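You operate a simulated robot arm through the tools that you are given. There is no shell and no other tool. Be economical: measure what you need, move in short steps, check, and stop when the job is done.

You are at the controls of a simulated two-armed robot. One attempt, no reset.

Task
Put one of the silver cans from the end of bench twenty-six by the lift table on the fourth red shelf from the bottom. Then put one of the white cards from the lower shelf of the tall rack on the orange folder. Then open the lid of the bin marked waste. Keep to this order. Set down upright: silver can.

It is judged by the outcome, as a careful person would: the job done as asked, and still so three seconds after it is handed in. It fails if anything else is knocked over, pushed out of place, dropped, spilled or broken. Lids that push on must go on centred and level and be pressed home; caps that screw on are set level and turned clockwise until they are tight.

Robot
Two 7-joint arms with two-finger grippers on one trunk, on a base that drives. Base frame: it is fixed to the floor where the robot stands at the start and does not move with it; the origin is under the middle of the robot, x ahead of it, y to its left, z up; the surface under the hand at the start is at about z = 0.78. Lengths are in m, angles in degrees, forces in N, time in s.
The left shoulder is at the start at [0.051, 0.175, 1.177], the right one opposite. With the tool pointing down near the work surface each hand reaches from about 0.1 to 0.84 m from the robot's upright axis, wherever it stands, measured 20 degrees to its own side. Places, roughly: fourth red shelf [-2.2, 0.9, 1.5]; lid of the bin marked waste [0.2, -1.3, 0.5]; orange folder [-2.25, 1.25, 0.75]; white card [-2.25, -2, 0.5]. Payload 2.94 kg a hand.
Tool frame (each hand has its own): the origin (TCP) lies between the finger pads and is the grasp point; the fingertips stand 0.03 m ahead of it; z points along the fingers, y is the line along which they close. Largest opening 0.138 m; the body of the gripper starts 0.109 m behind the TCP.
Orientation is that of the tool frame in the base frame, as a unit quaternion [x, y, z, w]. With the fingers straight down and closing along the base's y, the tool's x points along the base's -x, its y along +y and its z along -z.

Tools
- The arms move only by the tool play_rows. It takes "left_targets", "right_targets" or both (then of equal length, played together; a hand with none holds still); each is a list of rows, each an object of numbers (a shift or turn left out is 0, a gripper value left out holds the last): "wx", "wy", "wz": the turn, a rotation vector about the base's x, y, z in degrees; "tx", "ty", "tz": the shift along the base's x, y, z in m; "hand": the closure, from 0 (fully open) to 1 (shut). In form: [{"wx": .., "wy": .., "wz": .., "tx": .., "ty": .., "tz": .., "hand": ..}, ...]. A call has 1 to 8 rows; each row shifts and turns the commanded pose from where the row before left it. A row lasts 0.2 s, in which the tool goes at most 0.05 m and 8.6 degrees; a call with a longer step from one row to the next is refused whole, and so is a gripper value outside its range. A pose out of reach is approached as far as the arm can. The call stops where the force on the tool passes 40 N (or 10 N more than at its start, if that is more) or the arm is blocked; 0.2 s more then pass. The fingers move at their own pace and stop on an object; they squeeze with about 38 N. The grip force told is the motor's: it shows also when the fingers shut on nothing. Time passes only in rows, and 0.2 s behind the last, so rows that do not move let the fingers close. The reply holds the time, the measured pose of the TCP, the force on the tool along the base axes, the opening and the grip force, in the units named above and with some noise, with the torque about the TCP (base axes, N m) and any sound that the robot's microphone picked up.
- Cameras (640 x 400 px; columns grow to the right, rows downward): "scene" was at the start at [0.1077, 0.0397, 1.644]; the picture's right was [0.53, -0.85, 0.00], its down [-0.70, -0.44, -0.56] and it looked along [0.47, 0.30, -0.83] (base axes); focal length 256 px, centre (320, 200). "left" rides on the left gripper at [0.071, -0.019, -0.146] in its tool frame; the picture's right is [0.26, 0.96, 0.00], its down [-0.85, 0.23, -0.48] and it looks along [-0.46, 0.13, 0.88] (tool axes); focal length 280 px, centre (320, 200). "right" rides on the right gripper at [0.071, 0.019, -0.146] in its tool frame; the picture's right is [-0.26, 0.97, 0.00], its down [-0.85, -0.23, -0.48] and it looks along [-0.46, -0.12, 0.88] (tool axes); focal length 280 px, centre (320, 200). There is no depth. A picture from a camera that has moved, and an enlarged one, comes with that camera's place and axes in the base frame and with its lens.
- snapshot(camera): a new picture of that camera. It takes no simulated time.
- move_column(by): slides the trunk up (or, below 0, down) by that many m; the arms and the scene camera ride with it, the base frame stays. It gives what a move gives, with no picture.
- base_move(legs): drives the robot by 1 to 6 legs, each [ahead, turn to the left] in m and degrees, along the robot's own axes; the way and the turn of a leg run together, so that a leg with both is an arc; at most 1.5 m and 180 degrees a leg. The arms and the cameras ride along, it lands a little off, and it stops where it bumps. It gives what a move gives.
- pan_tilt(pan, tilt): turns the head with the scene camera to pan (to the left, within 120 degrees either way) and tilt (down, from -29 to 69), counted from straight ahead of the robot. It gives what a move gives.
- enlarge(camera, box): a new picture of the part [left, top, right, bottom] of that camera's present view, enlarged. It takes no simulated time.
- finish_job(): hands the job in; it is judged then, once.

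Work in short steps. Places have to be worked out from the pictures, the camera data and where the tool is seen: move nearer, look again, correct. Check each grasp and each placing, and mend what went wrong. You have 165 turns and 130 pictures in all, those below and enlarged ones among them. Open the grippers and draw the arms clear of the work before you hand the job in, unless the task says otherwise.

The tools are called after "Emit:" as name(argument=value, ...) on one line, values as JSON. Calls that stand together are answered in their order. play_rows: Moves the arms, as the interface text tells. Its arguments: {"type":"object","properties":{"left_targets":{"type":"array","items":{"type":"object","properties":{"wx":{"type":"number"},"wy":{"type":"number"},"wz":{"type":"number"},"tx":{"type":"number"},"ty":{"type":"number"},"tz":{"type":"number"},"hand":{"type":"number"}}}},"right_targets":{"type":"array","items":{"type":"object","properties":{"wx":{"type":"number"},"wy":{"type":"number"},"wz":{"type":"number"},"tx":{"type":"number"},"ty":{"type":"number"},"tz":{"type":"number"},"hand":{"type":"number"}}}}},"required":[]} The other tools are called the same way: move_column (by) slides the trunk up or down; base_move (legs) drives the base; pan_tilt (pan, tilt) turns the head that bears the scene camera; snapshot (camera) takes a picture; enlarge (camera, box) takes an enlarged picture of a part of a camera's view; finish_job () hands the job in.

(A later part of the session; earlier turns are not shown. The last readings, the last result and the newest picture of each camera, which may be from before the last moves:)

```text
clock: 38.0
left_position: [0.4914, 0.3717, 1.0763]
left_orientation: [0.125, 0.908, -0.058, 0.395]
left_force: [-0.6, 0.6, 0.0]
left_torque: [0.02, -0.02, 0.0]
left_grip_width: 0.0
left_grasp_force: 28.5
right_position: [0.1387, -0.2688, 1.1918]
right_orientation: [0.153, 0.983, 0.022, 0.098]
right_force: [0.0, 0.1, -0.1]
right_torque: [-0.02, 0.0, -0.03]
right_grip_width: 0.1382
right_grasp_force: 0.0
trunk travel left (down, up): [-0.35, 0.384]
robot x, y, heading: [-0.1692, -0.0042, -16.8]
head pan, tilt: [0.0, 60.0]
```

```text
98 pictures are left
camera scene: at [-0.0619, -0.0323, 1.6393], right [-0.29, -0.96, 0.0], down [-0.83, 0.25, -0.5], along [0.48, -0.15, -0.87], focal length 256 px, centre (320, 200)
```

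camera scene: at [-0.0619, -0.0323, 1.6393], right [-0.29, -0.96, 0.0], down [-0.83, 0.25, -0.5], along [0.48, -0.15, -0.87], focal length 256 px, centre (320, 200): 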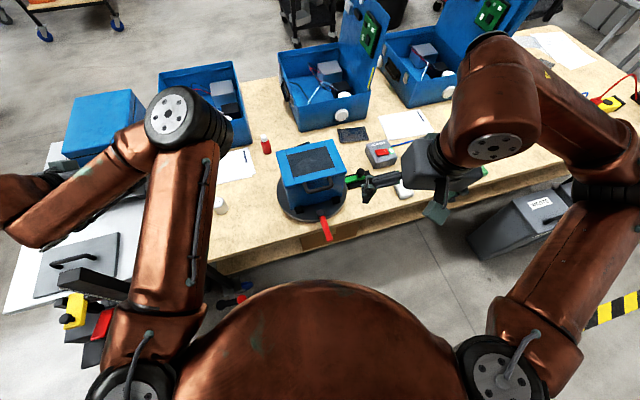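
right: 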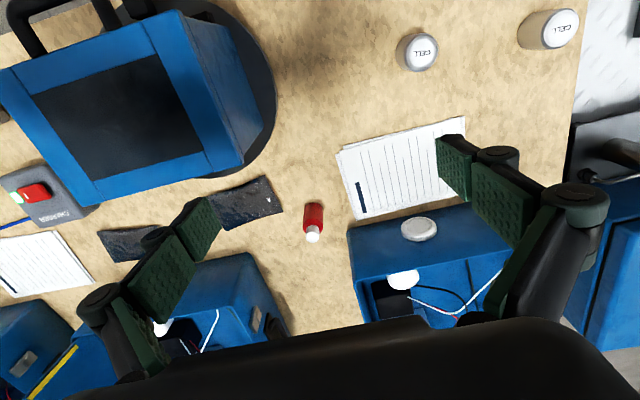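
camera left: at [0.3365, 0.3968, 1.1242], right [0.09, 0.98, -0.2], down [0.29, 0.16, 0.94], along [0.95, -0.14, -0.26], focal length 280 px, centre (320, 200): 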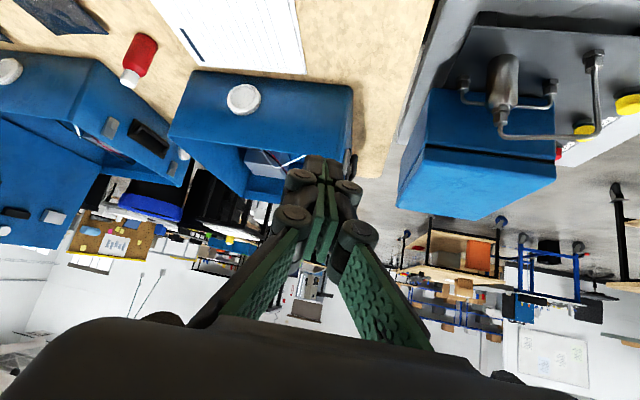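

The can slipped out of the pads. I open the hand and move back to the earlier vantage to see where the can is.

Emit:
play_rows(left_targets=[{"tx": -0.03, "ty": 0.01, "hand": 0.3}, {"tx": -0.03, "ty": 0.01}, {"tx": -0.03, "ty": 0.02, "tz": -0.02}, {"tz": -0.03}, {"tz": -0.02}])

Emit:
snapshot(camera="left")

```text
clock: 39.2
left_position: [0.4016, 0.4131, 1.0061]
left_orientation: [0.126, 0.908, -0.059, 0.394]
left_force: [0.1, 0.5, -0.8]
left_torque: [-0.04, -0.01, -0.03]
left_grip_width: 0.0969
left_grasp_force: 0.0
right_position: [0.1383, -0.2684, 1.1915]
right_orientation: [0.153, 0.983, 0.021, 0.098]
right_force: [0.2, 1.3, 0.7]
right_torque: [-0.07, -0.03, -0.02]
right_grip_width: 0.1381
right_grasp_force: 0.0
trunk travel left (down, up): [-0.35, 0.384]
robot x, y, heading: [-0.1684, -0.0012, -16.8]
head pan, tilt: [0.0, 60.0]
```

```text
97 pictures are left
camera left: at [0.2467, 0.4377, 1.0523], right [0.09, 0.98, -0.2], down [0.29, 0.16, 0.94], along [0.95, -0.14, -0.27], focal length 280 px, centre (320, 200)
```

left: 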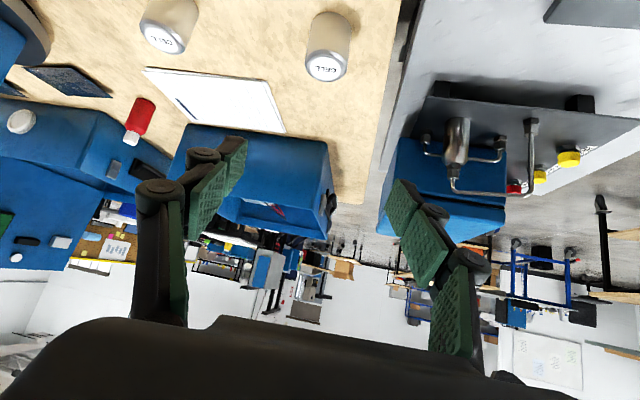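

The can is still standing in the same place, about (0.503, 0.375), only ~0.05 tall; my TCP had been ~1 cm short of its axis. I'll retry a bit deeper and lower.

Emit:
play_rows(left_targets=[{"tx": 0.007, "ty": -0.004, "tz": -0.037}, {"tx": 0.008, "ty": -0.005, "tz": -0.038}, {"tx": 0.008, "ty": -0.005, "tz": -0.037}, {"tx": 0.02, "ty": -0.006, "tz": -0.02}, {"tx": 0.02, "ty": -0.006, "tz": -0.02}, {"tx": 0.021, "ty": -0.006, "tz": -0.021}, {"tx": 0.021, "ty": -0.006, "tz": -0.021}])

Emit:
snapshot(camera="left")

```text
clock: 40.9
left_position: [0.5071, 0.3744, 0.8113]
left_orientation: [0.126, 0.909, -0.059, 0.394]
left_force: [0.1, 0.4, 0.1]
left_torque: [0.03, -0.03, -0.01]
left_grip_width: 0.0964
left_grasp_force: 0.1
right_position: [0.1402, -0.269, 1.1909]
right_orientation: [0.153, 0.983, 0.021, 0.097]
right_force: [0.1, 0.3, 0.1]
right_torque: [-0.04, -0.03, 0.03]
right_grip_width: 0.1382
right_grasp_force: 0.0
trunk travel left (down, up): [-0.35, 0.384]
robot x, y, heading: [-0.1704, 0.0026, -16.9]
head pan, tilt: [0.0, 60.0]
```

```text
96 pictures are left
camera left: at [0.3523, 0.3983, 0.8588], right [0.09, 0.98, -0.2], down [0.29, 0.16, 0.94], along [0.95, -0.14, -0.26], focal length 280 px, centre (320, 200)
```

left: 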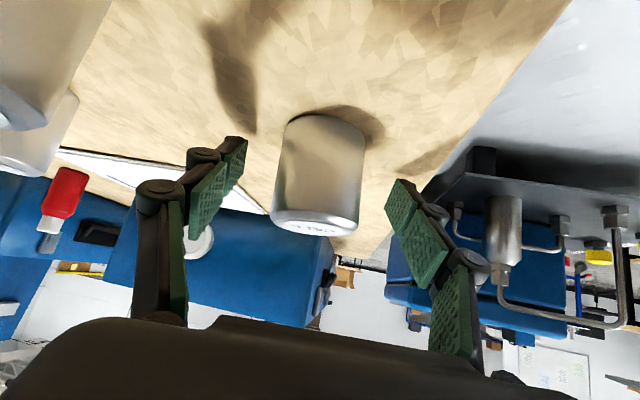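

The can is between the pads at the TCP depth. Closing and lifting 3 cm as a test.

Emit:
play_rows(left_targets=[{"hand": 1}, {}, {}, {}, {}, {"tz": 0.01}, {"tz": 0.02}])

Emit:
snapshot(camera="left")

```text
clock: 42.5
left_position: [0.5059, 0.3746, 0.8422]
left_orientation: [0.126, 0.909, -0.059, 0.394]
left_force: [0.2, 0.3, -1.2]
left_torque: [0.01, 0.01, 0.0]
left_grip_width: 0.0451
left_grasp_force: 37.7
right_position: [0.1386, -0.2688, 1.1916]
right_orientation: [0.154, 0.983, 0.021, 0.097]
right_force: [0.6, -0.2, -0.1]
right_torque: [-0.03, 0.0, -0.01]
right_grip_width: 0.1378
right_grasp_force: 0.0
trunk travel left (down, up): [-0.35, 0.384]
robot x, y, heading: [-0.17, -0.0015, -17.0]
head pan, tilt: [0.0, 60.0]
```

```text
95 pictures are left
camera left: at [0.3519, 0.3991, 0.8892], right [0.09, 0.98, -0.2], down [0.29, 0.16, 0.94], along [0.95, -0.14, -0.27], focal length 280 px, centre (320, 200)
```

left: 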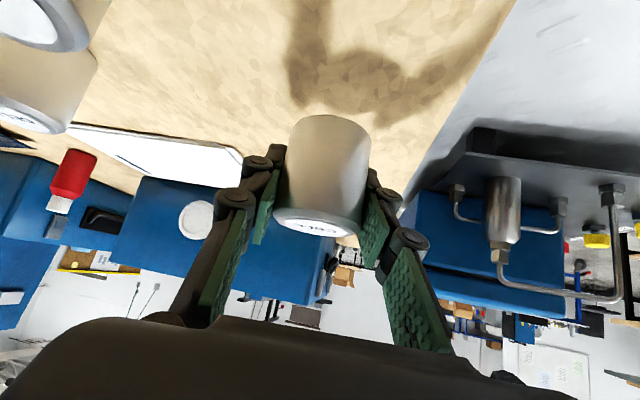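

The can is off the bench this time. I lift on slowly and check for slip.

Emit:
play_rows(left_targets=[{"tz": 0.015}, {"tz": 0.02}, {"tz": 0.02}, {"tz": 0.02}, {"tz": 0.02}, {"tz": 0.02}, {"tz": 0.015}])

Emit:
snapshot(camera="left")

```text
clock: 44.0
left_position: [0.507, 0.376, 0.9725]
left_orientation: [0.125, 0.908, -0.059, 0.395]
left_force: [-0.2, 0.1, -1.5]
left_torque: [-0.06, 0.03, 0.0]
left_grip_width: 0.0448
left_grasp_force: 38.2
right_position: [0.139, -0.27, 1.1912]
right_orientation: [0.154, 0.983, 0.021, 0.098]
right_force: [0.1, 0.0, 0.2]
right_torque: [0.0, 0.01, 0.01]
right_grip_width: 0.1379
right_grasp_force: 0.1
trunk travel left (down, up): [-0.35, 0.384]
robot x, y, heading: [-0.17, -0.0006, -16.9]
head pan, tilt: [0.0, 60.0]
```

```text
94 pictures are left
camera left: at [0.3516, 0.3985, 1.0199], right [0.09, 0.98, -0.2], down [0.29, 0.16, 0.94], along [0.95, -0.14, -0.26], focal length 280 px, centre (320, 200)
```

left: 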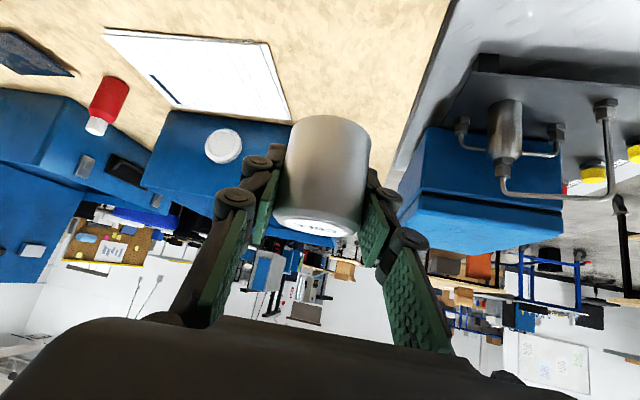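

Stable grip. I raise the hand further, then back away from the bench in small legs.

Emit:
play_rows(left_targets=[{"tz": 0.02}, {"tz": 0.03}, {"tz": 0.03}, {"tz": 0.03}, {"tz": 0.03}, {"tz": 0.02}])

Emit:
base_move(legs=[[-0.1, 0]])

Emit:
snapshot(camera="left")

```text
clock: 45.5
left_position: [0.5057, 0.3749, 1.133]
left_orientation: [0.126, 0.908, -0.059, 0.395]
left_force: [-0.4, 0.6, -1.8]
left_torque: [0.03, -0.03, -0.01]
left_grip_width: 0.0452
left_grasp_force: 38.2
right_position: [0.1381, -0.2704, 1.1929]
right_orientation: [0.154, 0.983, 0.022, 0.098]
right_force: [-0.2, 0.0, 1.0]
right_torque: [0.01, 0.0, 0.01]
right_grip_width: 0.1378
right_grasp_force: 0.0
trunk travel left (down, up): [-0.35, 0.384]
robot x, y, heading: [-0.1686, 0.0003, -16.8]
head pan, tilt: [0.0, 60.0]
```

```text
clock: 46.6
left_position: [0.4346, 0.3965, 1.1248]
left_orientation: [0.126, 0.912, -0.056, 0.386]
left_force: [-2.2, -1.4, -0.4]
left_torque: [0.07, -0.07, 0.07]
left_grip_width: 0.0452
left_grasp_force: 37.7
right_position: [0.0685, -0.249, 1.1868]
right_orientation: [0.154, 0.984, 0.024, 0.085]
right_force: [-1.9, 0.4, -1.2]
right_torque: [-0.02, -0.13, -0.06]
right_grip_width: 0.1383
right_grasp_force: 0.2
trunk travel left (down, up): [-0.35, 0.384]
robot x, y, heading: [-0.2637, 0.028, -16.9]
head pan, tilt: [0.0, 60.0]
```

```text
93 pictures are left
camera left: at [0.281, 0.4216, 1.1751], right [0.09, 0.98, -0.19], down [0.31, 0.16, 0.94], along [0.95, -0.14, -0.28], focal length 280 px, centre (320, 200)
```

left: 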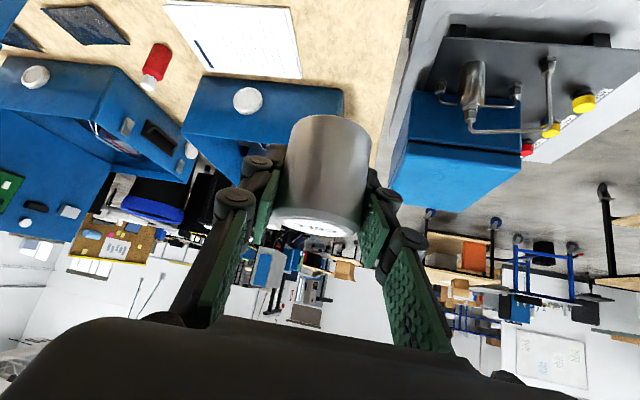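

Small legs work. Now turn left 100° in place toward the rack.

Emit:
base_move(legs=[[-0.1, 0], [0, 60], [0, 60]])

Emit:
pan_tilt(pan=45, tilt=10)

Emit:
snapshot(camera="scene")

```text
clock: 47.6
left_position: [0.2238, 0.4538, 1.1799]
left_orientation: [0.112, 0.876, -0.069, 0.463]
left_force: [0.0, 1.6, -1.5]
left_torque: [-0.08, 0.04, -0.13]
left_grip_width: 0.045
left_grasp_force: 37.9
right_position: [-0.1487, -0.1926, 1.2086]
right_orientation: [0.143, 0.976, 0.002, 0.163]
right_force: [1.0, 0.0, 1.2]
right_torque: [-0.06, 0.18, 0.04]
right_grip_width: 0.138
right_grasp_force: 0.1
trunk travel left (down, up): [-0.35, 0.384]
robot x, y, heading: [-0.3176, 0.0424, -16.8]
head pan, tilt: [0.0, 60.0]
stopped in leg 1: the robot was blocked; the commanded pose is now the measured one
```

```text
clock: 48.8
left_position: [0.268, 0.4386, 1.1644]
left_orientation: [0.118, 0.886, -0.067, 0.444]
left_force: [-0.1, -0.7, -1.1]
left_torque: [0.06, 0.06, 0.06]
left_grip_width: 0.0453
left_grasp_force: 38.2
right_position: [-0.1033, -0.2067, 1.1998]
right_orientation: [0.147, 0.979, 0.005, 0.138]
right_force: [0.4, 0.2, -0.3]
right_torque: [-0.02, 0.03, -0.01]
right_grip_width: 0.138
right_grasp_force: 0.2
trunk travel left (down, up): [-0.35, 0.384]
robot x, y, heading: [-0.3132, 0.0422, -16.9]
head pan, tilt: [45.0, 10.0]
```

```text
92 pictures are left
camera scene: at [-0.1608, 0.0666, 1.7133], right [0.47, -0.88, -0.01], down [-0.17, -0.08, -0.98], along [0.87, 0.47, -0.19], focal length 256 px, centre (320, 200)
```

scene: 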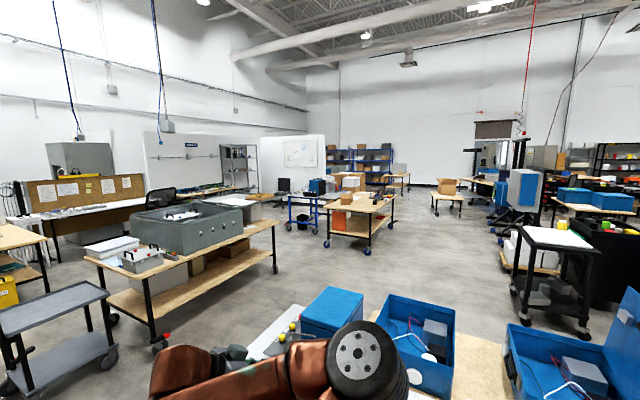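

Backing makes the robot rock, so I let it settle between moves. Now it has calmed; I turn in place.

Emit:
pan_tilt(pan=0, tilt=30)

Emit:
base_move(legs=[[0, 60]])

Emit:
snapshot(camera="left")

```text
clock: 49.9
left_position: [0.2493, 0.445, 1.1692]
left_orientation: [0.115, 0.882, -0.067, 0.453]
left_force: [0.0, -0.4, -2.1]
left_torque: [-0.01, -0.04, -0.02]
left_grip_width: 0.0451
left_grasp_force: 37.3
right_position: [-0.1227, -0.2022, 1.2025]
right_orientation: [0.145, 0.978, 0.004, 0.15]
right_force: [-0.2, -0.2, 0.3]
right_torque: [0.0, -0.03, -0.02]
right_grip_width: 0.1381
right_grasp_force: 0.0
trunk travel left (down, up): [-0.35, 0.384]
robot x, y, heading: [-0.316, 0.0439, -16.7]
head pan, tilt: [0.0, 30.0]
```

```text
clock: 52.9
left_position: [-0.3778, 0.7366, 1.1685]
left_orientation: [-0.338, 0.823, 0.165, 0.426]
left_force: [0.2, 0.1, -2.6]
left_torque: [0.03, 0.0, -0.01]
left_grip_width: 0.045
left_grasp_force: 38.8
right_position: [-0.0054, 0.0875, 1.2004]
right_orientation: [-0.361, 0.921, 0.077, 0.126]
right_force: [0.4, 0.1, -0.3]
right_torque: [-0.02, 0.01, 0.01]
right_grip_width: 0.1379
right_grasp_force: 0.0
trunk travel left (down, up): [-0.35, 0.384]
robot x, y, heading: [-0.3161, 0.0421, 42.9]
head pan, tilt: [0.0, 30.0]
```

```text
91 pictures are left
camera left: at [-0.4789, 0.6109, 1.1953], right [-0.78, 0.58, -0.23], down [-0.09, 0.25, 0.96], along [0.62, 0.77, -0.14], focal length 280 px, centre (320, 200)
```

left: 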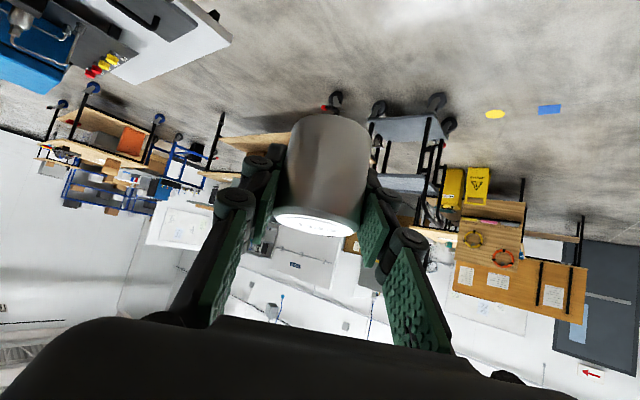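

The can is held well while turning. I turn 90° more and look at the rack.

Emit:
base_move(legs=[[0, 90]])

Emit:
pan_tilt(pan=25, tilt=12)

Emit:
snapshot(camera="scene")

```text
clock: 57.1
left_position: [-1.0069, -0.019, 1.169]
left_orientation: [0.822, -0.341, -0.418, -0.183]
left_force: [1.3, -0.5, -2.0]
left_torque: [-0.01, -0.01, 0.0]
left_grip_width: 0.0452
left_grasp_force: 38.0
right_position: [-0.3617, 0.3537, 1.2018]
right_orientation: [0.907, -0.394, -0.145, -0.035]
right_force: [-0.3, 0.1, 0.6]
right_torque: [0.0, 0.0, 0.01]
right_grip_width: 0.138
right_grasp_force: 0.1
trunk travel left (down, up): [-0.35, 0.384]
robot x, y, heading: [-0.3141, 0.0425, 133.0]
head pan, tilt: [0.0, 30.0]
```

```text
clock: 58.0
left_position: [-1.0076, -0.02, 1.1673]
left_orientation: [0.822, -0.342, -0.418, -0.183]
left_force: [0.4, 0.1, -1.5]
left_torque: [0.01, -0.01, 0.02]
left_grip_width: 0.0452
left_grasp_force: 38.5
right_position: [-0.3611, 0.3537, 1.2028]
right_orientation: [0.907, -0.395, -0.144, -0.035]
right_force: [0.1, -1.1, 0.9]
right_torque: [-0.01, 0.02, -0.01]
right_grip_width: 0.1381
right_grasp_force: 0.1
trunk travel left (down, up): [-0.35, 0.384]
robot x, y, heading: [-0.3123, 0.046, 132.9]
head pan, tilt: [25.0, 12.0]
```

```text
90 pictures are left
camera scene: at [-0.4341, 0.1141, 1.7104], right [0.37, 0.93, 0.0], down [0.19, -0.08, -0.98], along [-0.91, 0.37, -0.21], focal length 256 px, centre (320, 200)
```

scene: 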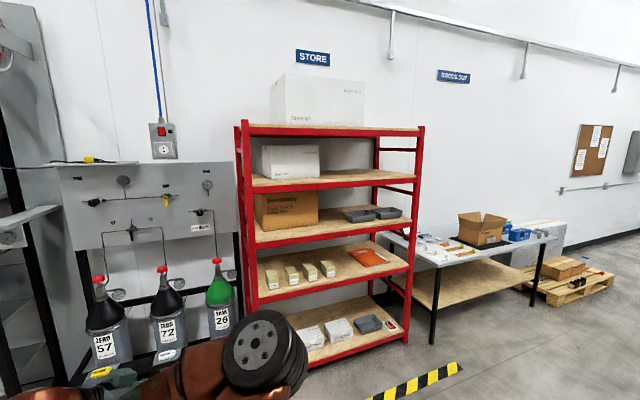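

The fourth red shelf is free to the right of the white box (y ≈ 0.85–1.5, front edge x ≈ -1.97, z ≈ 1.47–1.5). I turn to heading 111° and try a first forward leg.

Emit:
base_move(legs=[[0, -21.5]])

Emit:
base_move(legs=[[0.3, 0]])

Emit:
snapshot(camera="left")

```text
clock: 59.5
left_position: [-0.9831, 0.2362, 1.1678]
left_orientation: [0.745, -0.487, -0.377, -0.257]
left_force: [0.5, 0.7, -1.5]
left_torque: [-0.04, 0.05, -0.02]
left_grip_width: 0.0451
left_grasp_force: 38.4
right_position: [-0.2447, 0.3484, 1.2016]
right_orientation: [0.818, -0.555, -0.136, -0.06]
right_force: [1.1, 0.4, 0.3]
right_torque: [0.01, 0.01, -0.02]
right_grip_width: 0.1379
right_grasp_force: 0.0
trunk travel left (down, up): [-0.35, 0.384]
robot x, y, heading: [-0.3181, 0.0445, 111.9]
head pan, tilt: [25.0, 12.0]
```

```text
clock: 61.6
left_position: [-1.0948, 0.5148, 1.1678]
left_orientation: [0.744, -0.487, -0.377, -0.257]
left_force: [0.0, 0.4, -1.2]
left_torque: [0.0, -0.02, 0.01]
left_grip_width: 0.0449
left_grasp_force: 37.9
right_position: [-0.3568, 0.627, 1.2022]
right_orientation: [0.819, -0.555, -0.136, -0.061]
right_force: [-1.1, 0.1, 0.1]
right_torque: [-0.07, 0.01, 0.01]
right_grip_width: 0.1379
right_grasp_force: 0.1
trunk travel left (down, up): [-0.35, 0.384]
robot x, y, heading: [-0.4222, 0.32, 111.8]
head pan, tilt: [25.0, 12.0]
```

```text
89 pictures are left
camera left: at [-1.0148, 0.3758, 1.1951], right [-0.82, -0.52, -0.23], down [-0.27, 0.0, 0.96], along [-0.5, 0.86, -0.14], focal length 280 px, centre (320, 200)
```

left: 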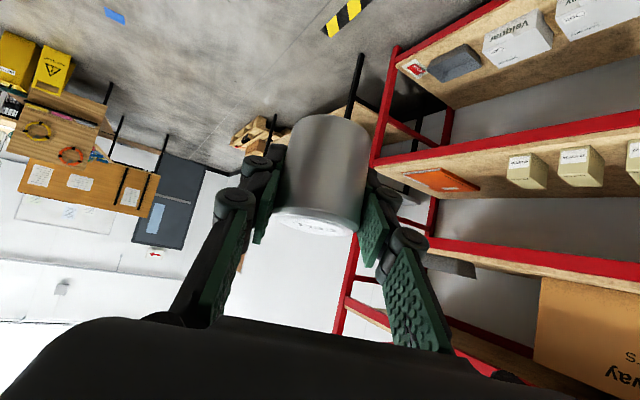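

Forward driving is smooth. Driving the remaining 1.3 m, then turning to face the rack.

Emit:
base_move(legs=[[1.3, 0], [0, 68]])

Emit:
pan_tilt(pan=15, tilt=12)

Emit:
snapshot(camera="scene")

Emit:
snapshot(camera="left")

```text
clock: 71.1
left_position: [-1.3376, 0.9788, 1.1686]
left_orientation: [0.89, 0.015, -0.456, -0.001]
left_force: [0.1, 0.3, -0.9]
left_torque: [0.01, 0.02, 0.0]
left_grip_width: 0.0451
left_grasp_force: 37.8
right_position: [-1.1691, 1.7054, 1.2015]
right_orientation: [0.989, -0.001, -0.147, 0.026]
right_force: [1.0, -0.4, 0.1]
right_torque: [0.01, -0.01, -0.01]
right_grip_width: 0.1377
right_grasp_force: 0.1
trunk travel left (down, up): [-0.35, 0.384]
robot x, y, heading: [-0.9115, 1.5234, -179.9]
head pan, tilt: [25.0, 12.0]
```

```text
clock: 71.8
left_position: [-1.3373, 0.9794, 1.1679]
left_orientation: [0.89, 0.015, -0.456, -0.002]
left_force: [-0.1, 0.3, -1.1]
left_torque: [-0.01, 0.02, -0.02]
left_grip_width: 0.0452
left_grasp_force: 38.5
right_position: [-1.1674, 1.7073, 1.201]
right_orientation: [0.989, 0.0, -0.147, 0.026]
right_force: [-0.8, -0.6, 0.4]
right_torque: [-0.01, 0.01, 0.01]
right_grip_width: 0.1381
right_grasp_force: 0.1
trunk travel left (down, up): [-0.35, 0.384]
robot x, y, heading: [-0.9124, 1.5267, -180.0]
head pan, tilt: [15.0, 12.0]
```

```text
88 pictures are left
camera scene: at [-1.0485, 1.5055, 1.7105], right [-0.26, 0.97, 0.0], down [0.2, 0.05, -0.98], along [-0.94, -0.26, -0.21], focal length 256 px, centre (320, 200)
```

scene: 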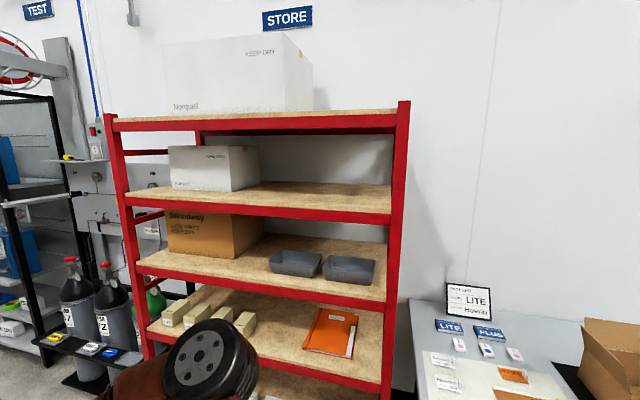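

```text
87 pictures are left
camera left: at [-1.1783, 1.0025, 1.1953], right [0.18, -0.96, -0.23], down [-0.1, -0.25, 0.96], along [-0.98, -0.15, -0.14], focal length 280 px, centre (320, 200)
```

left: 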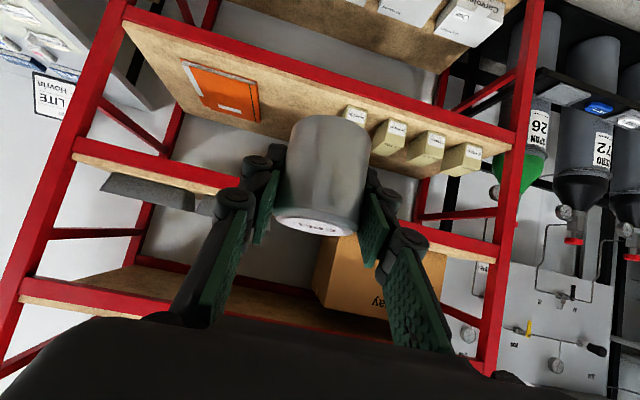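

Facing the rack squarely. The fourth shelf's surface is at z ≈ 1.475, front edge x ≈ -1.97. I raise the trunk fully and drive up closer.

Emit:
move_column(by=0.38)

Emit:
base_move(legs=[[0.45, 0]])

Emit:
snapshot(camera="scene")

Emit:
snapshot(camera="left")

```text
clock: 75.5
left_position: [-1.3373, 0.9787, 1.5478]
left_orientation: [0.89, 0.015, -0.457, -0.001]
left_force: [0.3, -0.6, -1.5]
left_torque: [0.02, -0.01, 0.02]
left_grip_width: 0.045
left_grasp_force: 38.1
right_position: [-1.1684, 1.7057, 1.5807]
right_orientation: [0.989, 0.0, -0.147, 0.027]
right_force: [0.3, 0.3, 0.6]
right_torque: [-0.01, 0.03, 0.03]
right_grip_width: 0.1378
right_grasp_force: 0.1
trunk travel left (down, up): [-0.73, 0.004]
robot x, y, heading: [-0.9075, 1.529, -179.7]
head pan, tilt: [15.0, 12.0]
```

```text
clock: 78.2
left_position: [-1.7859, 0.9775, 1.549]
left_orientation: [0.889, 0.016, -0.457, 0.0]
left_force: [0.4, 0.1, -1.4]
left_torque: [0.0, 0.03, 0.01]
left_grip_width: 0.0454
left_grasp_force: 38.1
right_position: [-1.6195, 1.7051, 1.5814]
right_orientation: [0.989, 0.0, -0.147, 0.026]
right_force: [0.4, 0.1, 0.5]
right_torque: [-0.02, 0.01, 0.0]
right_grip_width: 0.1382
right_grasp_force: 0.1
trunk travel left (down, up): [-0.73, 0.004]
robot x, y, heading: [-1.3636, 1.5287, -179.9]
head pan, tilt: [15.0, 12.0]
```

```text
86 pictures are left
camera scene: at [-1.4306, 1.5045, 2.0904], right [-0.26, 0.97, 0.0], down [0.2, 0.05, -0.98], along [-0.94, -0.26, -0.21], focal length 256 px, centre (320, 200)
```

scene: 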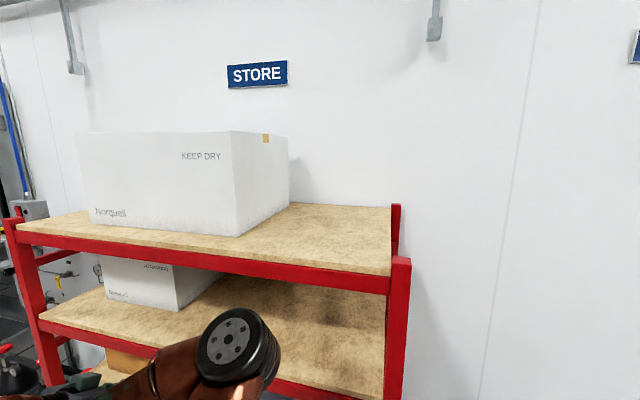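

```text
85 pictures are left
camera left: at [-1.6277, 1.0011, 1.5756], right [0.18, -0.96, -0.23], down [-0.1, -0.25, 0.96], along [-0.98, -0.15, -0.14], focal length 280 px, centre (320, 200)
```

left: 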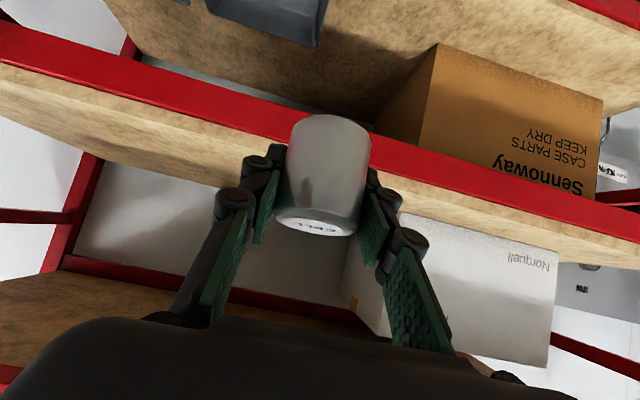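

Now I restore the grasp pitch (7° down) and reach in over the shelf, shifting toward y ≈ 1.08 to stay clear of the white box.

Emit:
play_rows(left_targets=[{"wy": -3.5, "ty": 0.02, "tz": 0.01}, {"wy": -3.5, "ty": 0.025, "tz": 0.01}, {"tx": -0.03, "ty": 0.025}, {"tx": -0.04, "ty": 0.015}, {"tx": -0.04, "ty": 0.015}, {"tx": -0.04}, {"tx": -0.04}])

Emit:
snapshot(camera="left")

Emit:
snapshot(camera="scene")

```text
clock: 79.8
left_position: [-1.9795, 1.077, 1.5674]
left_orientation: [0.916, 0.016, -0.401, -0.001]
left_force: [-0.2, -0.4, -1.8]
left_torque: [0.0, -0.01, -0.02]
left_grip_width: 0.045
left_grasp_force: 38.0
right_position: [-1.6216, 1.7046, 1.5815]
right_orientation: [0.989, 0.001, -0.147, 0.026]
right_force: [1.2, 0.1, -1.4]
right_torque: [0.02, -0.02, 0.01]
right_grip_width: 0.1381
right_grasp_force: 0.1
trunk travel left (down, up): [-0.73, 0.004]
robot x, y, heading: [-1.3606, 1.5279, -180.1]
head pan, tilt: [15.0, 12.0]
```

```text
84 pictures are left
camera left: at [-1.8248, 1.1009, 1.6135], right [0.21, -0.96, -0.21], down [-0.22, -0.25, 0.94], along [-0.95, -0.15, -0.26], focal length 280 px, centre (320, 200)
```

left: 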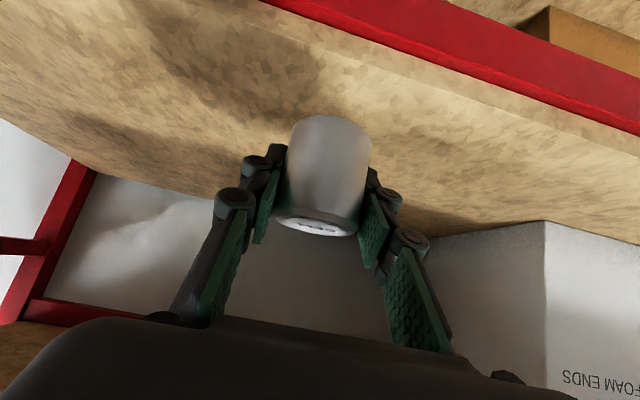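

```text
83 pictures are left
camera scene: at [-1.4339, 1.5037, 2.0902], right [-0.26, 0.97, 0.0], down [0.2, 0.06, -0.98], along [-0.94, -0.26, -0.21], focal length 256 px, centre (320, 200)
```

scene: 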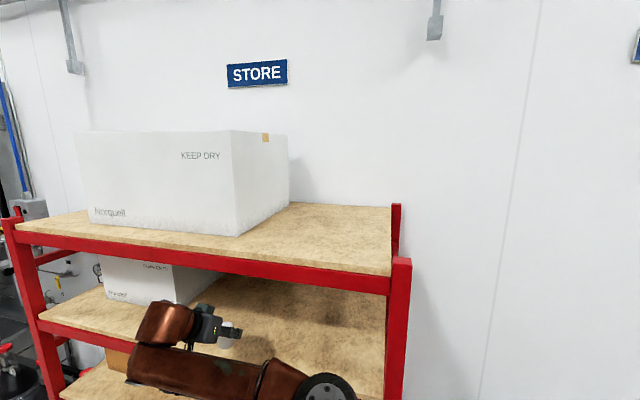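

The can is just over the front edge. I go 9 cm further in and descend to just above the board.

Emit:
play_rows(left_targets=[{"tx": -0.03}, {"tx": -0.03}, {"tx": -0.03}, {"tz": -0.015}, {"tz": -0.01}])

Emit:
snapshot(camera="left")

```text
clock: 81.0
left_position: [-2.0683, 1.0781, 1.5432]
left_orientation: [0.916, 0.015, -0.401, 0.0]
left_force: [-0.3, -0.4, -1.1]
left_torque: [0.01, -0.03, 0.01]
left_grip_width: 0.0453
left_grasp_force: 38.5
right_position: [-1.6202, 1.7057, 1.5816]
right_orientation: [0.989, 0.001, -0.146, 0.026]
right_force: [-0.4, -0.4, 0.3]
right_torque: [0.0, -0.02, 0.01]
right_grip_width: 0.1381
right_grasp_force: 0.0
trunk travel left (down, up): [-0.73, 0.004]
robot x, y, heading: [-1.3597, 1.5273, -179.5]
head pan, tilt: [15.0, 12.0]
```

```text
82 pictures are left
camera left: at [-1.9133, 1.1005, 1.5892], right [0.2, -0.96, -0.21], down [-0.22, -0.25, 0.94], along [-0.95, -0.15, -0.26], focal length 280 px, centre (320, 200)
```

left: 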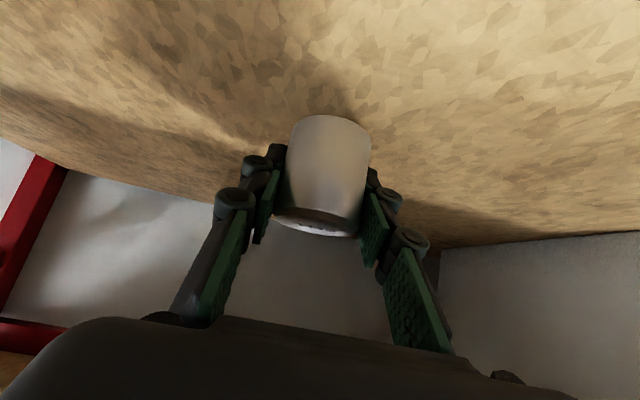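

Descending in 3 mm steps watching the force.

Emit:
play_rows(left_targets=[{"tz": -0.004}, {"tz": -0.003}, {"tz": -0.003}, {"tz": -0.003}])

Emit:
play_rows(left_targets=[{"tz": -0.003}, {"tz": -0.003}])

Emit:
snapshot(camera="left")

```text
clock: 82.0
left_position: [-2.0677, 1.0774, 1.5304]
left_orientation: [0.916, 0.016, -0.401, 0.0]
left_force: [0.5, 0.9, -1.6]
left_torque: [0.01, 0.06, 0.02]
left_grip_width: 0.0451
left_grasp_force: 37.8
right_position: [-1.6202, 1.7063, 1.5823]
right_orientation: [0.989, 0.0, -0.146, 0.026]
right_force: [0.3, -0.8, 0.0]
right_torque: [0.01, 0.0, 0.0]
right_grip_width: 0.1379
right_grasp_force: 0.1
trunk travel left (down, up): [-0.73, 0.004]
robot x, y, heading: [-1.3617, 1.5265, -179.8]
head pan, tilt: [15.0, 12.0]
```

```text
clock: 82.6
left_position: [-2.0682, 1.079, 1.5238]
left_orientation: [0.916, 0.016, -0.401, 0.001]
left_force: [-1.0, 0.0, -1.7]
left_torque: [0.02, -0.02, -0.03]
left_grip_width: 0.0454
left_grasp_force: 37.8
right_position: [-1.6198, 1.7054, 1.5813]
right_orientation: [0.989, 0.0, -0.146, 0.027]
right_force: [0.0, -0.8, -0.3]
right_torque: [-0.01, 0.01, 0.01]
right_grip_width: 0.1378
right_grasp_force: 0.1
trunk travel left (down, up): [-0.73, 0.004]
robot x, y, heading: [-1.3647, 1.5276, -179.8]
head pan, tilt: [15.0, 12.0]
```

```text
81 pictures are left
camera left: at [-1.9134, 1.1009, 1.5705], right [0.2, -0.96, -0.2], down [-0.22, -0.25, 0.94], along [-0.95, -0.15, -0.26], focal length 280 px, centre (320, 200)
```

left: 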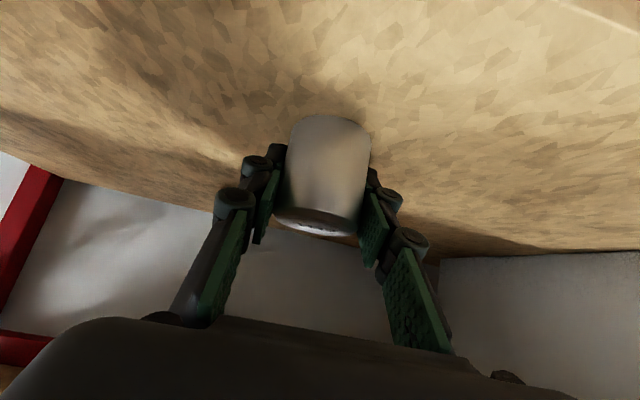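

Not touching yet (force unchanged at about -1.6). I continue down.

Emit:
play_rows(left_targets=[{"tz": -0.003}, {"tz": -0.002}])

Emit:
play_rows(left_targets=[{"tz": -0.002}, {"tz": -0.002}])

Emit:
play_rows(left_targets=[{"tz": -0.002}, {"tz": -0.001}])

```text
clock: 83.2
left_position: [-2.0666, 1.0765, 1.5241]
left_orientation: [0.915, 0.015, -0.404, 0.001]
left_force: [-3.4, -2.8, 13.7]
left_torque: [-0.12, 0.06, 0.02]
left_grip_width: 0.0452
left_grasp_force: 38.3
right_position: [-1.619, 1.7064, 1.5803]
right_orientation: [0.989, 0.001, -0.147, 0.026]
right_force: [-0.4, 0.2, -0.5]
right_torque: [0.0, -0.03, -0.01]
right_grip_width: 0.138
right_grasp_force: 0.0
trunk travel left (down, up): [-0.73, 0.004]
robot x, y, heading: [-1.3595, 1.5276, -179.8]
head pan, tilt: [15.0, 12.0]
```

```text
clock: 83.8
left_position: [-2.0667, 1.0783, 1.5213]
left_orientation: [0.914, 0.015, -0.406, 0.002]
left_force: [-5.9, -6.0, 29.1]
left_torque: [-0.21, 0.11, -0.02]
left_grip_width: 0.0454
left_grasp_force: 38.2
right_position: [-1.619, 1.7063, 1.5837]
right_orientation: [0.989, 0.0, -0.147, 0.026]
right_force: [0.1, -0.1, -0.4]
right_torque: [-0.02, 0.0, 0.01]
right_grip_width: 0.1377
right_grasp_force: 0.1
trunk travel left (down, up): [-0.73, 0.004]
robot x, y, heading: [-1.3574, 1.5256, -179.9]
head pan, tilt: [15.0, 12.0]
```

```text
clock: 84.4
left_position: [-2.0656, 1.0784, 1.5181]
left_orientation: [0.913, 0.014, -0.407, 0.001]
left_force: [-4.1, -6.6, 31.0]
left_torque: [-0.29, 0.07, -0.02]
left_grip_width: 0.0453
left_grasp_force: 38.3
right_position: [-1.6168, 1.7065, 1.5824]
right_orientation: [0.989, 0.0, -0.147, 0.027]
right_force: [-0.1, -0.7, 0.0]
right_torque: [-0.03, -0.02, 0.0]
right_grip_width: 0.1382
right_grasp_force: 0.1
trunk travel left (down, up): [-0.73, 0.004]
robot x, y, heading: [-1.3626, 1.5269, -180.0]
head pan, tilt: [15.0, 12.0]
```

Contact at z ≈ 1.523, now pressing 30 N. I ease up to remove the load before opening.

Emit:
play_rows(left_targets=[{"tz": 0.004}, {"tz": 0.003}, {}])

Emit:
snapshot(camera="left")

```text
clock: 85.2
left_position: [-2.0654, 1.0775, 1.5202]
left_orientation: [0.916, 0.015, -0.402, -0.002]
left_force: [-0.4, -5.2, 13.2]
left_torque: [-0.44, 0.11, 0.02]
left_grip_width: 0.0453
left_grasp_force: 38.1
right_position: [-1.6185, 1.7058, 1.582]
right_orientation: [0.989, 0.0, -0.147, 0.026]
right_force: [0.0, 0.4, 0.6]
right_torque: [-0.01, 0.0, -0.01]
right_grip_width: 0.1379
right_grasp_force: 0.0
trunk travel left (down, up): [-0.73, 0.004]
robot x, y, heading: [-1.3622, 1.5264, -179.7]
head pan, tilt: [15.0, 12.0]
```

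```text
80 pictures are left
camera left: at [-1.9117, 1.1018, 1.5655], right [0.2, -0.96, -0.2], down [-0.22, -0.25, 0.94], along [-0.95, -0.15, -0.26], focal length 280 px, centre (320, 200)
```

left: 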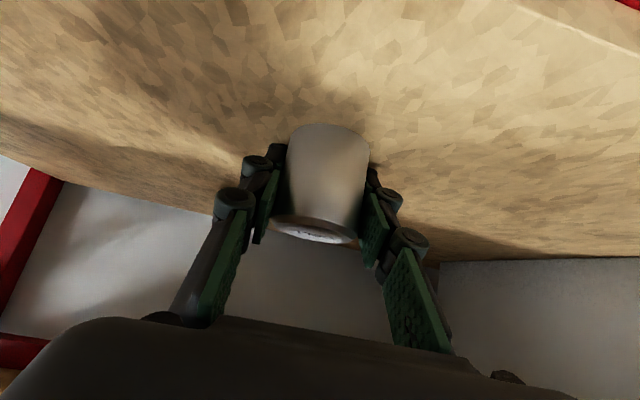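

Emit:
play_rows(left_targets=[{"tz": 0.002}, {}])

```text
clock: 85.8
left_position: [-2.0667, 1.0794, 1.5202]
left_orientation: [0.917, 0.015, -0.399, -0.001]
left_force: [2.6, -1.1, 1.4]
left_torque: [-0.12, -0.01, 0.03]
left_grip_width: 0.0452
left_grasp_force: 37.3
right_position: [-1.6195, 1.7056, 1.5815]
right_orientation: [0.989, 0.0, -0.147, 0.026]
right_force: [-0.2, -0.3, -0.6]
right_torque: [0.0, 0.01, -0.01]
right_grip_width: 0.138
right_grasp_force: 0.0
trunk travel left (down, up): [-0.73, 0.004]
robot x, y, heading: [-1.3621, 1.5265, -180.0]
head pan, tilt: [15.0, 12.0]
```

Load is nearly zero with the can on the board. Opening.

Emit:
play_rows(left_targets=[{"hand": 0.55}, {}, {"hand": 0.3}, {}, {}])

Emit:
snapshot(camera="left")

```text
clock: 87.0
left_position: [-2.0684, 1.0788, 1.5206]
left_orientation: [0.916, 0.016, -0.401, 0.001]
left_force: [-0.5, -0.6, 0.4]
left_torque: [-0.01, 0.05, 0.05]
left_grip_width: 0.0967
left_grasp_force: 0.0
right_position: [-1.6203, 1.7066, 1.5813]
right_orientation: [0.989, 0.0, -0.147, 0.026]
right_force: [0.2, -0.4, -0.4]
right_torque: [0.02, -0.02, -0.02]
right_grip_width: 0.1382
right_grasp_force: 0.0
trunk travel left (down, up): [-0.73, 0.004]
robot x, y, heading: [-1.3619, 1.5261, -179.7]
head pan, tilt: [15.0, 12.0]
```

```text
79 pictures are left
camera left: at [-1.9132, 1.1015, 1.5676], right [0.2, -0.96, -0.2], down [-0.22, -0.25, 0.94], along [-0.95, -0.15, -0.26], focal length 280 px, centre (320, 200)
```

left: 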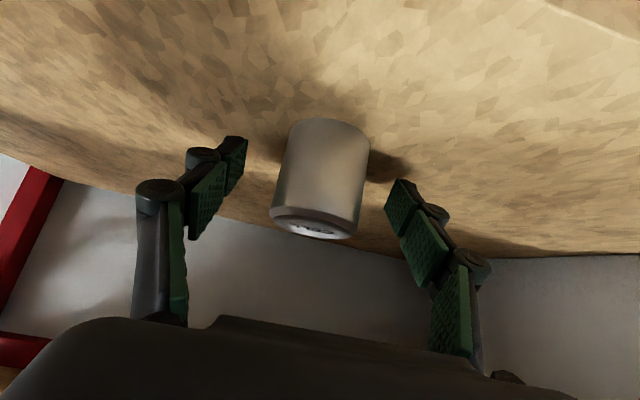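

The can stands upright on the fourth shelf. I withdraw the hand backward along its axis and out.

Emit:
play_rows(left_targets=[{"tx": 0.02, "tz": 0.012}, {"tx": 0.03, "tz": 0.015}, {"tx": 0.04, "tz": 0.01}, {"tx": 0.04}, {"tx": 0.04}, {"tx": 0.04}, {"tx": 0.04}, {"tx": 0.04}])

Emit:
snapshot(camera="left")

Emit:
snapshot(camera="scene")

```text
clock: 88.8
left_position: [-1.8277, 1.0765, 1.557]
left_orientation: [0.916, 0.015, -0.402, 0.0]
left_force: [-0.6, -0.7, 0.1]
left_torque: [0.02, -0.02, 0.02]
left_grip_width: 0.0965
left_grasp_force: 0.0
left hand out of reach, approached as far as the arm can: row 7, 8
right_position: [-1.6199, 1.7062, 1.5817]
right_orientation: [0.989, 0.001, -0.145, 0.027]
right_force: [0.2, -0.5, -0.2]
right_torque: [-0.02, -0.03, 0.01]
right_grip_width: 0.1378
right_grasp_force: 0.1
trunk travel left (down, up): [-0.73, 0.004]
robot x, y, heading: [-1.3605, 1.5254, -180.1]
head pan, tilt: [15.0, 12.0]
```

```text
78 pictures are left
camera left: at [-1.6743, 1.1006, 1.6039], right [0.2, -0.96, -0.2], down [-0.22, -0.25, 0.94], along [-0.95, -0.15, -0.26], focal length 280 px, centre (320, 200)
```

left: 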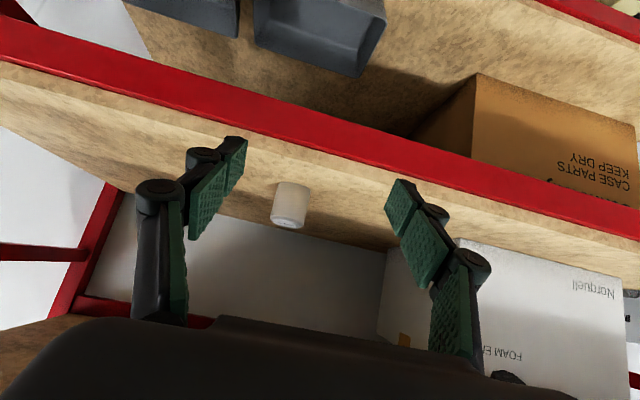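

```text
77 pictures are left
camera scene: at [-1.433, 1.5051, 2.0903], right [-0.26, 0.97, 0.0], down [0.2, 0.05, -0.98], along [-0.94, -0.26, -0.21], focal length 256 px, centre (320, 200)
```

scene: 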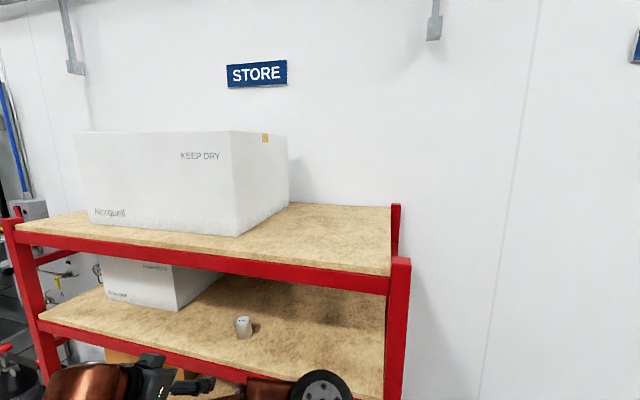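

Task one is done: the can stands upright on the fourth shelf. Next the white card; I turn left away from the rack, lower the trunk, and look toward the tall rack.

Emit:
base_move(legs=[[0, 90]])

Emit:
move_column(by=-0.38)

Emit:
pan_tilt(pan=-20, tilt=20)

Emit:
snapshot(camera="scene")

```text
clock: 91.5
left_position: [-1.317, 0.8462, 1.5391]
left_orientation: [0.827, 0.403, -0.358, 0.158]
left_force: [3.3, 1.3, -0.7]
left_torque: [-0.17, 0.29, -0.16]
left_grip_width: 0.0966
left_grasp_force: 0.0
right_position: [-1.6654, 1.408, 1.5763]
right_orientation: [0.898, 0.417, -0.121, 0.071]
right_force: [2.3, 1.5, 3.7]
right_torque: [-0.15, 0.12, 0.02]
right_grip_width: 0.1377
right_grasp_force: 0.1
trunk travel left (down, up): [-0.73, 0.004]
robot x, y, heading: [-1.3569, 1.5294, -130.0]
head pan, tilt: [15.0, 12.0]
stopped in leg 1: the robot was blocked; the commanded pose is now the measured one
```

```text
clock: 91.9
left_position: [-1.393, 0.9188, 1.5556]
left_orientation: [0.839, 0.38, -0.343, 0.186]
left_force: [6.4, -3.2, -7.3]
left_torque: [-0.2, 0.91, -0.64]
left_grip_width: 0.0963
left_grasp_force: 0.1
right_position: [-1.7278, 1.484, 1.5619]
right_orientation: [0.894, 0.417, -0.137, 0.091]
right_force: [2.4, -0.2, 0.4]
right_torque: [-0.1, 0.2, -0.11]
right_grip_width: 0.1377
right_grasp_force: 0.0
trunk travel left (down, up): [-0.724, 0.01]
robot x, y, heading: [-1.3595, 1.5289, -129.6]
head pan, tilt: [15.0, 12.0]
stopped: the arm was blocked; the commanded pose is now the measured one
```

```text
clock: 93.0
left_position: [-1.3386, 0.8709, 1.5297]
left_orientation: [0.836, 0.397, -0.341, 0.166]
left_force: [16.4, -13.3, -29.2]
left_torque: [-0.9, 2.64, -1.51]
left_grip_width: 0.0966
left_grasp_force: 0.0
right_position: [-1.685, 1.4328, 1.5682]
right_orientation: [0.892, 0.424, -0.135, 0.077]
right_force: [-1.4, 3.5, 3.4]
right_torque: [-0.37, -0.2, 0.16]
right_grip_width: 0.1381
right_grasp_force: 0.1
trunk travel left (down, up): [-0.724, 0.01]
robot x, y, heading: [-1.3645, 1.5253, -129.8]
head pan, tilt: [-20.0, 20.0]
```

```text
76 pictures are left
camera scene: at [-1.405, 1.4788, 2.0723], right [-0.51, 0.86, 0.01], down [0.28, 0.18, -0.94], along [-0.81, -0.47, -0.34], focal length 256 px, centre (320, 200)
```

scene: 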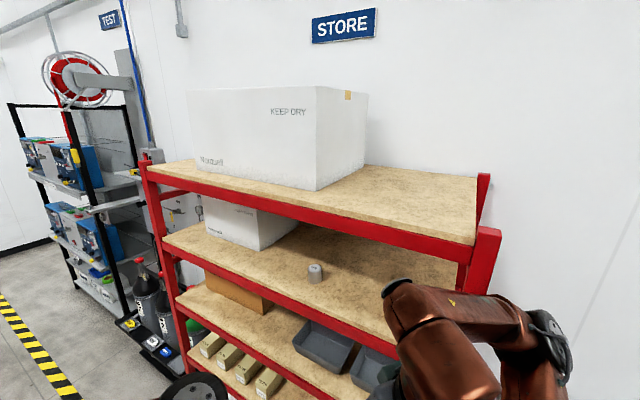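

Blocked mid-turn and there is a force on the left hand. I look through both hand cameras before doing anything.

Emit:
snapshot(camera="left")

Emit:
snapshot(camera="right")

Emit:
pan_tilt(pan=20, tilt=50)

Emit:
snapshot(camera="scene")

```text
75 pictures are left
camera left: at [-1.2589, 1.0028, 1.5825], right [0.87, -0.46, -0.18], down [0.0, -0.35, 0.94], along [-0.5, -0.81, -0.3], focal length 280 px, centre (320, 200)
```

left: 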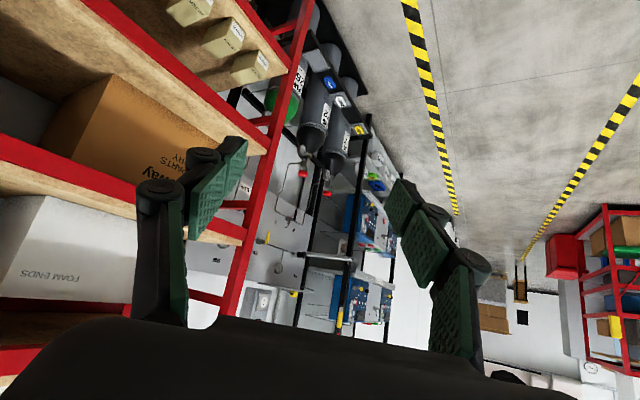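

```text
74 pictures are left
camera right: at [-1.6009, 1.5114, 1.6864], right [0.59, -0.8, 0.1], down [-0.61, -0.36, 0.71], along [-0.53, -0.48, -0.7], focal length 280 px, centre (320, 200)
```

right: 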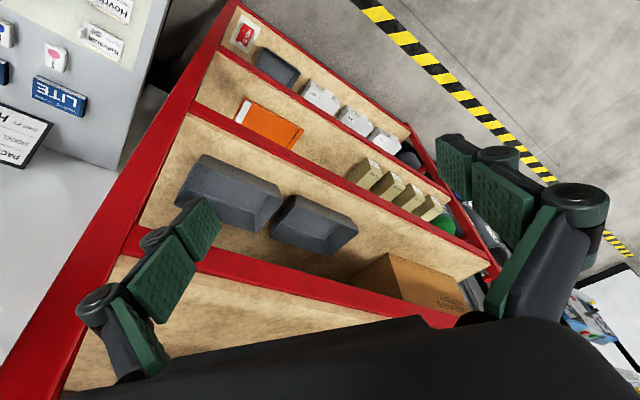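

```text
clock: 94.0
left_position: [-1.3545, 0.883, 1.5446]
left_orientation: [0.827, 0.398, -0.355, 0.176]
left_force: [-0.1, 0.8, -0.2]
left_torque: [-0.06, 0.0, 0.1]
left_grip_width: 0.0969
left_grasp_force: 0.1
right_position: [-1.7063, 1.4483, 1.5573]
right_orientation: [0.897, 0.418, -0.123, 0.08]
right_force: [-0.1, 0.4, -0.7]
right_torque: [-0.04, -0.11, 0.09]
right_grip_width: 0.1382
right_grasp_force: 0.1
trunk travel left (down, up): [-0.724, 0.01]
robot x, y, heading: [-1.3633, 1.5264, -129.6]
head pan, tilt: [20.0, 50.0]
```

```text
73 pictures are left
camera scene: at [-1.3923, 1.4826, 2.027], right [-0.94, 0.34, -0.01], down [0.26, 0.72, -0.64], along [-0.21, -0.61, -0.76], focal length 256 px, centre (320, 200)
```

scene: 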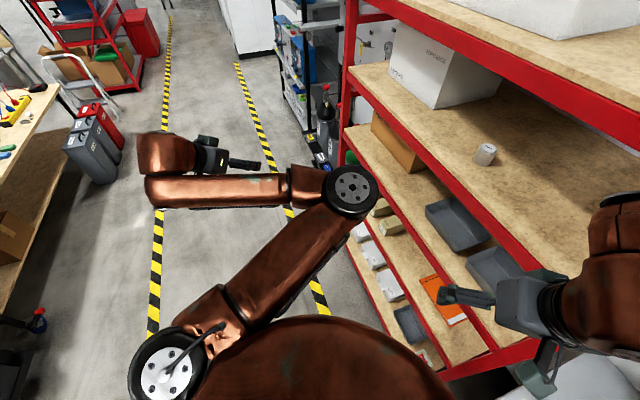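

The right arm's elbow side met the rack post during the turn. I turn back a little to free it and look.

Emit:
base_move(legs=[[0, -25]])

Emit:
pan_tilt(pan=-40, tilt=50)

Emit:
snapshot(camera="scene")

```text
clock: 94.9
left_position: [-1.4729, 0.9568, 1.5732]
left_orientation: [0.856, 0.341, -0.34, 0.188]
left_force: [-0.5, -0.4, 2.0]
left_torque: [0.09, -0.12, -0.02]
left_grip_width: 0.0967
left_grasp_force: 0.0
right_position: [-1.7752, 1.5254, 1.5479]
right_orientation: [0.908, 0.39, -0.115, 0.102]
right_force: [1.0, -0.9, -1.1]
right_torque: [0.18, 0.17, -0.14]
right_grip_width: 0.1382
right_grasp_force: 0.1
trunk travel left (down, up): [-0.724, 0.01]
robot x, y, heading: [-1.3618, 1.5285, -132.0]
head pan, tilt: [20.0, 50.0]
stopped in leg 1: the robot was blocked; the commanded pose is now the measured one
```

```text
clock: 96.2
left_position: [-1.4653, 0.953, 1.5692]
left_orientation: [0.855, 0.343, -0.342, 0.186]
left_force: [-1.1, 1.2, 0.0]
left_torque: [-0.09, 0.02, -0.01]
left_grip_width: 0.0966
left_grasp_force: 0.1
right_position: [-1.7638, 1.5203, 1.5504]
right_orientation: [0.908, 0.391, -0.118, 0.098]
right_force: [1.2, -1.0, -1.1]
right_torque: [0.06, 0.15, -0.12]
right_grip_width: 0.1376
right_grasp_force: 0.0
trunk travel left (down, up): [-0.724, 0.01]
robot x, y, heading: [-1.3589, 1.5297, -132.2]
head pan, tilt: [-40.0, 50.0]
```

```text
72 pictures are left
camera scene: at [-1.4465, 1.558, 2.0258], right [-0.14, 0.99, -0.01], down [0.77, 0.1, -0.64], along [-0.63, -0.1, -0.77], focal length 256 px, centre (320, 200)
```

scene: 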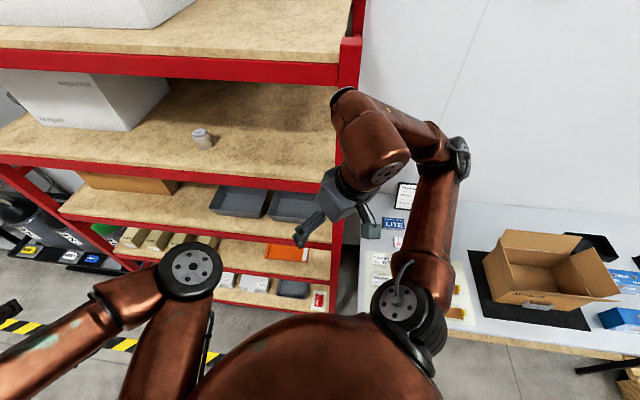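

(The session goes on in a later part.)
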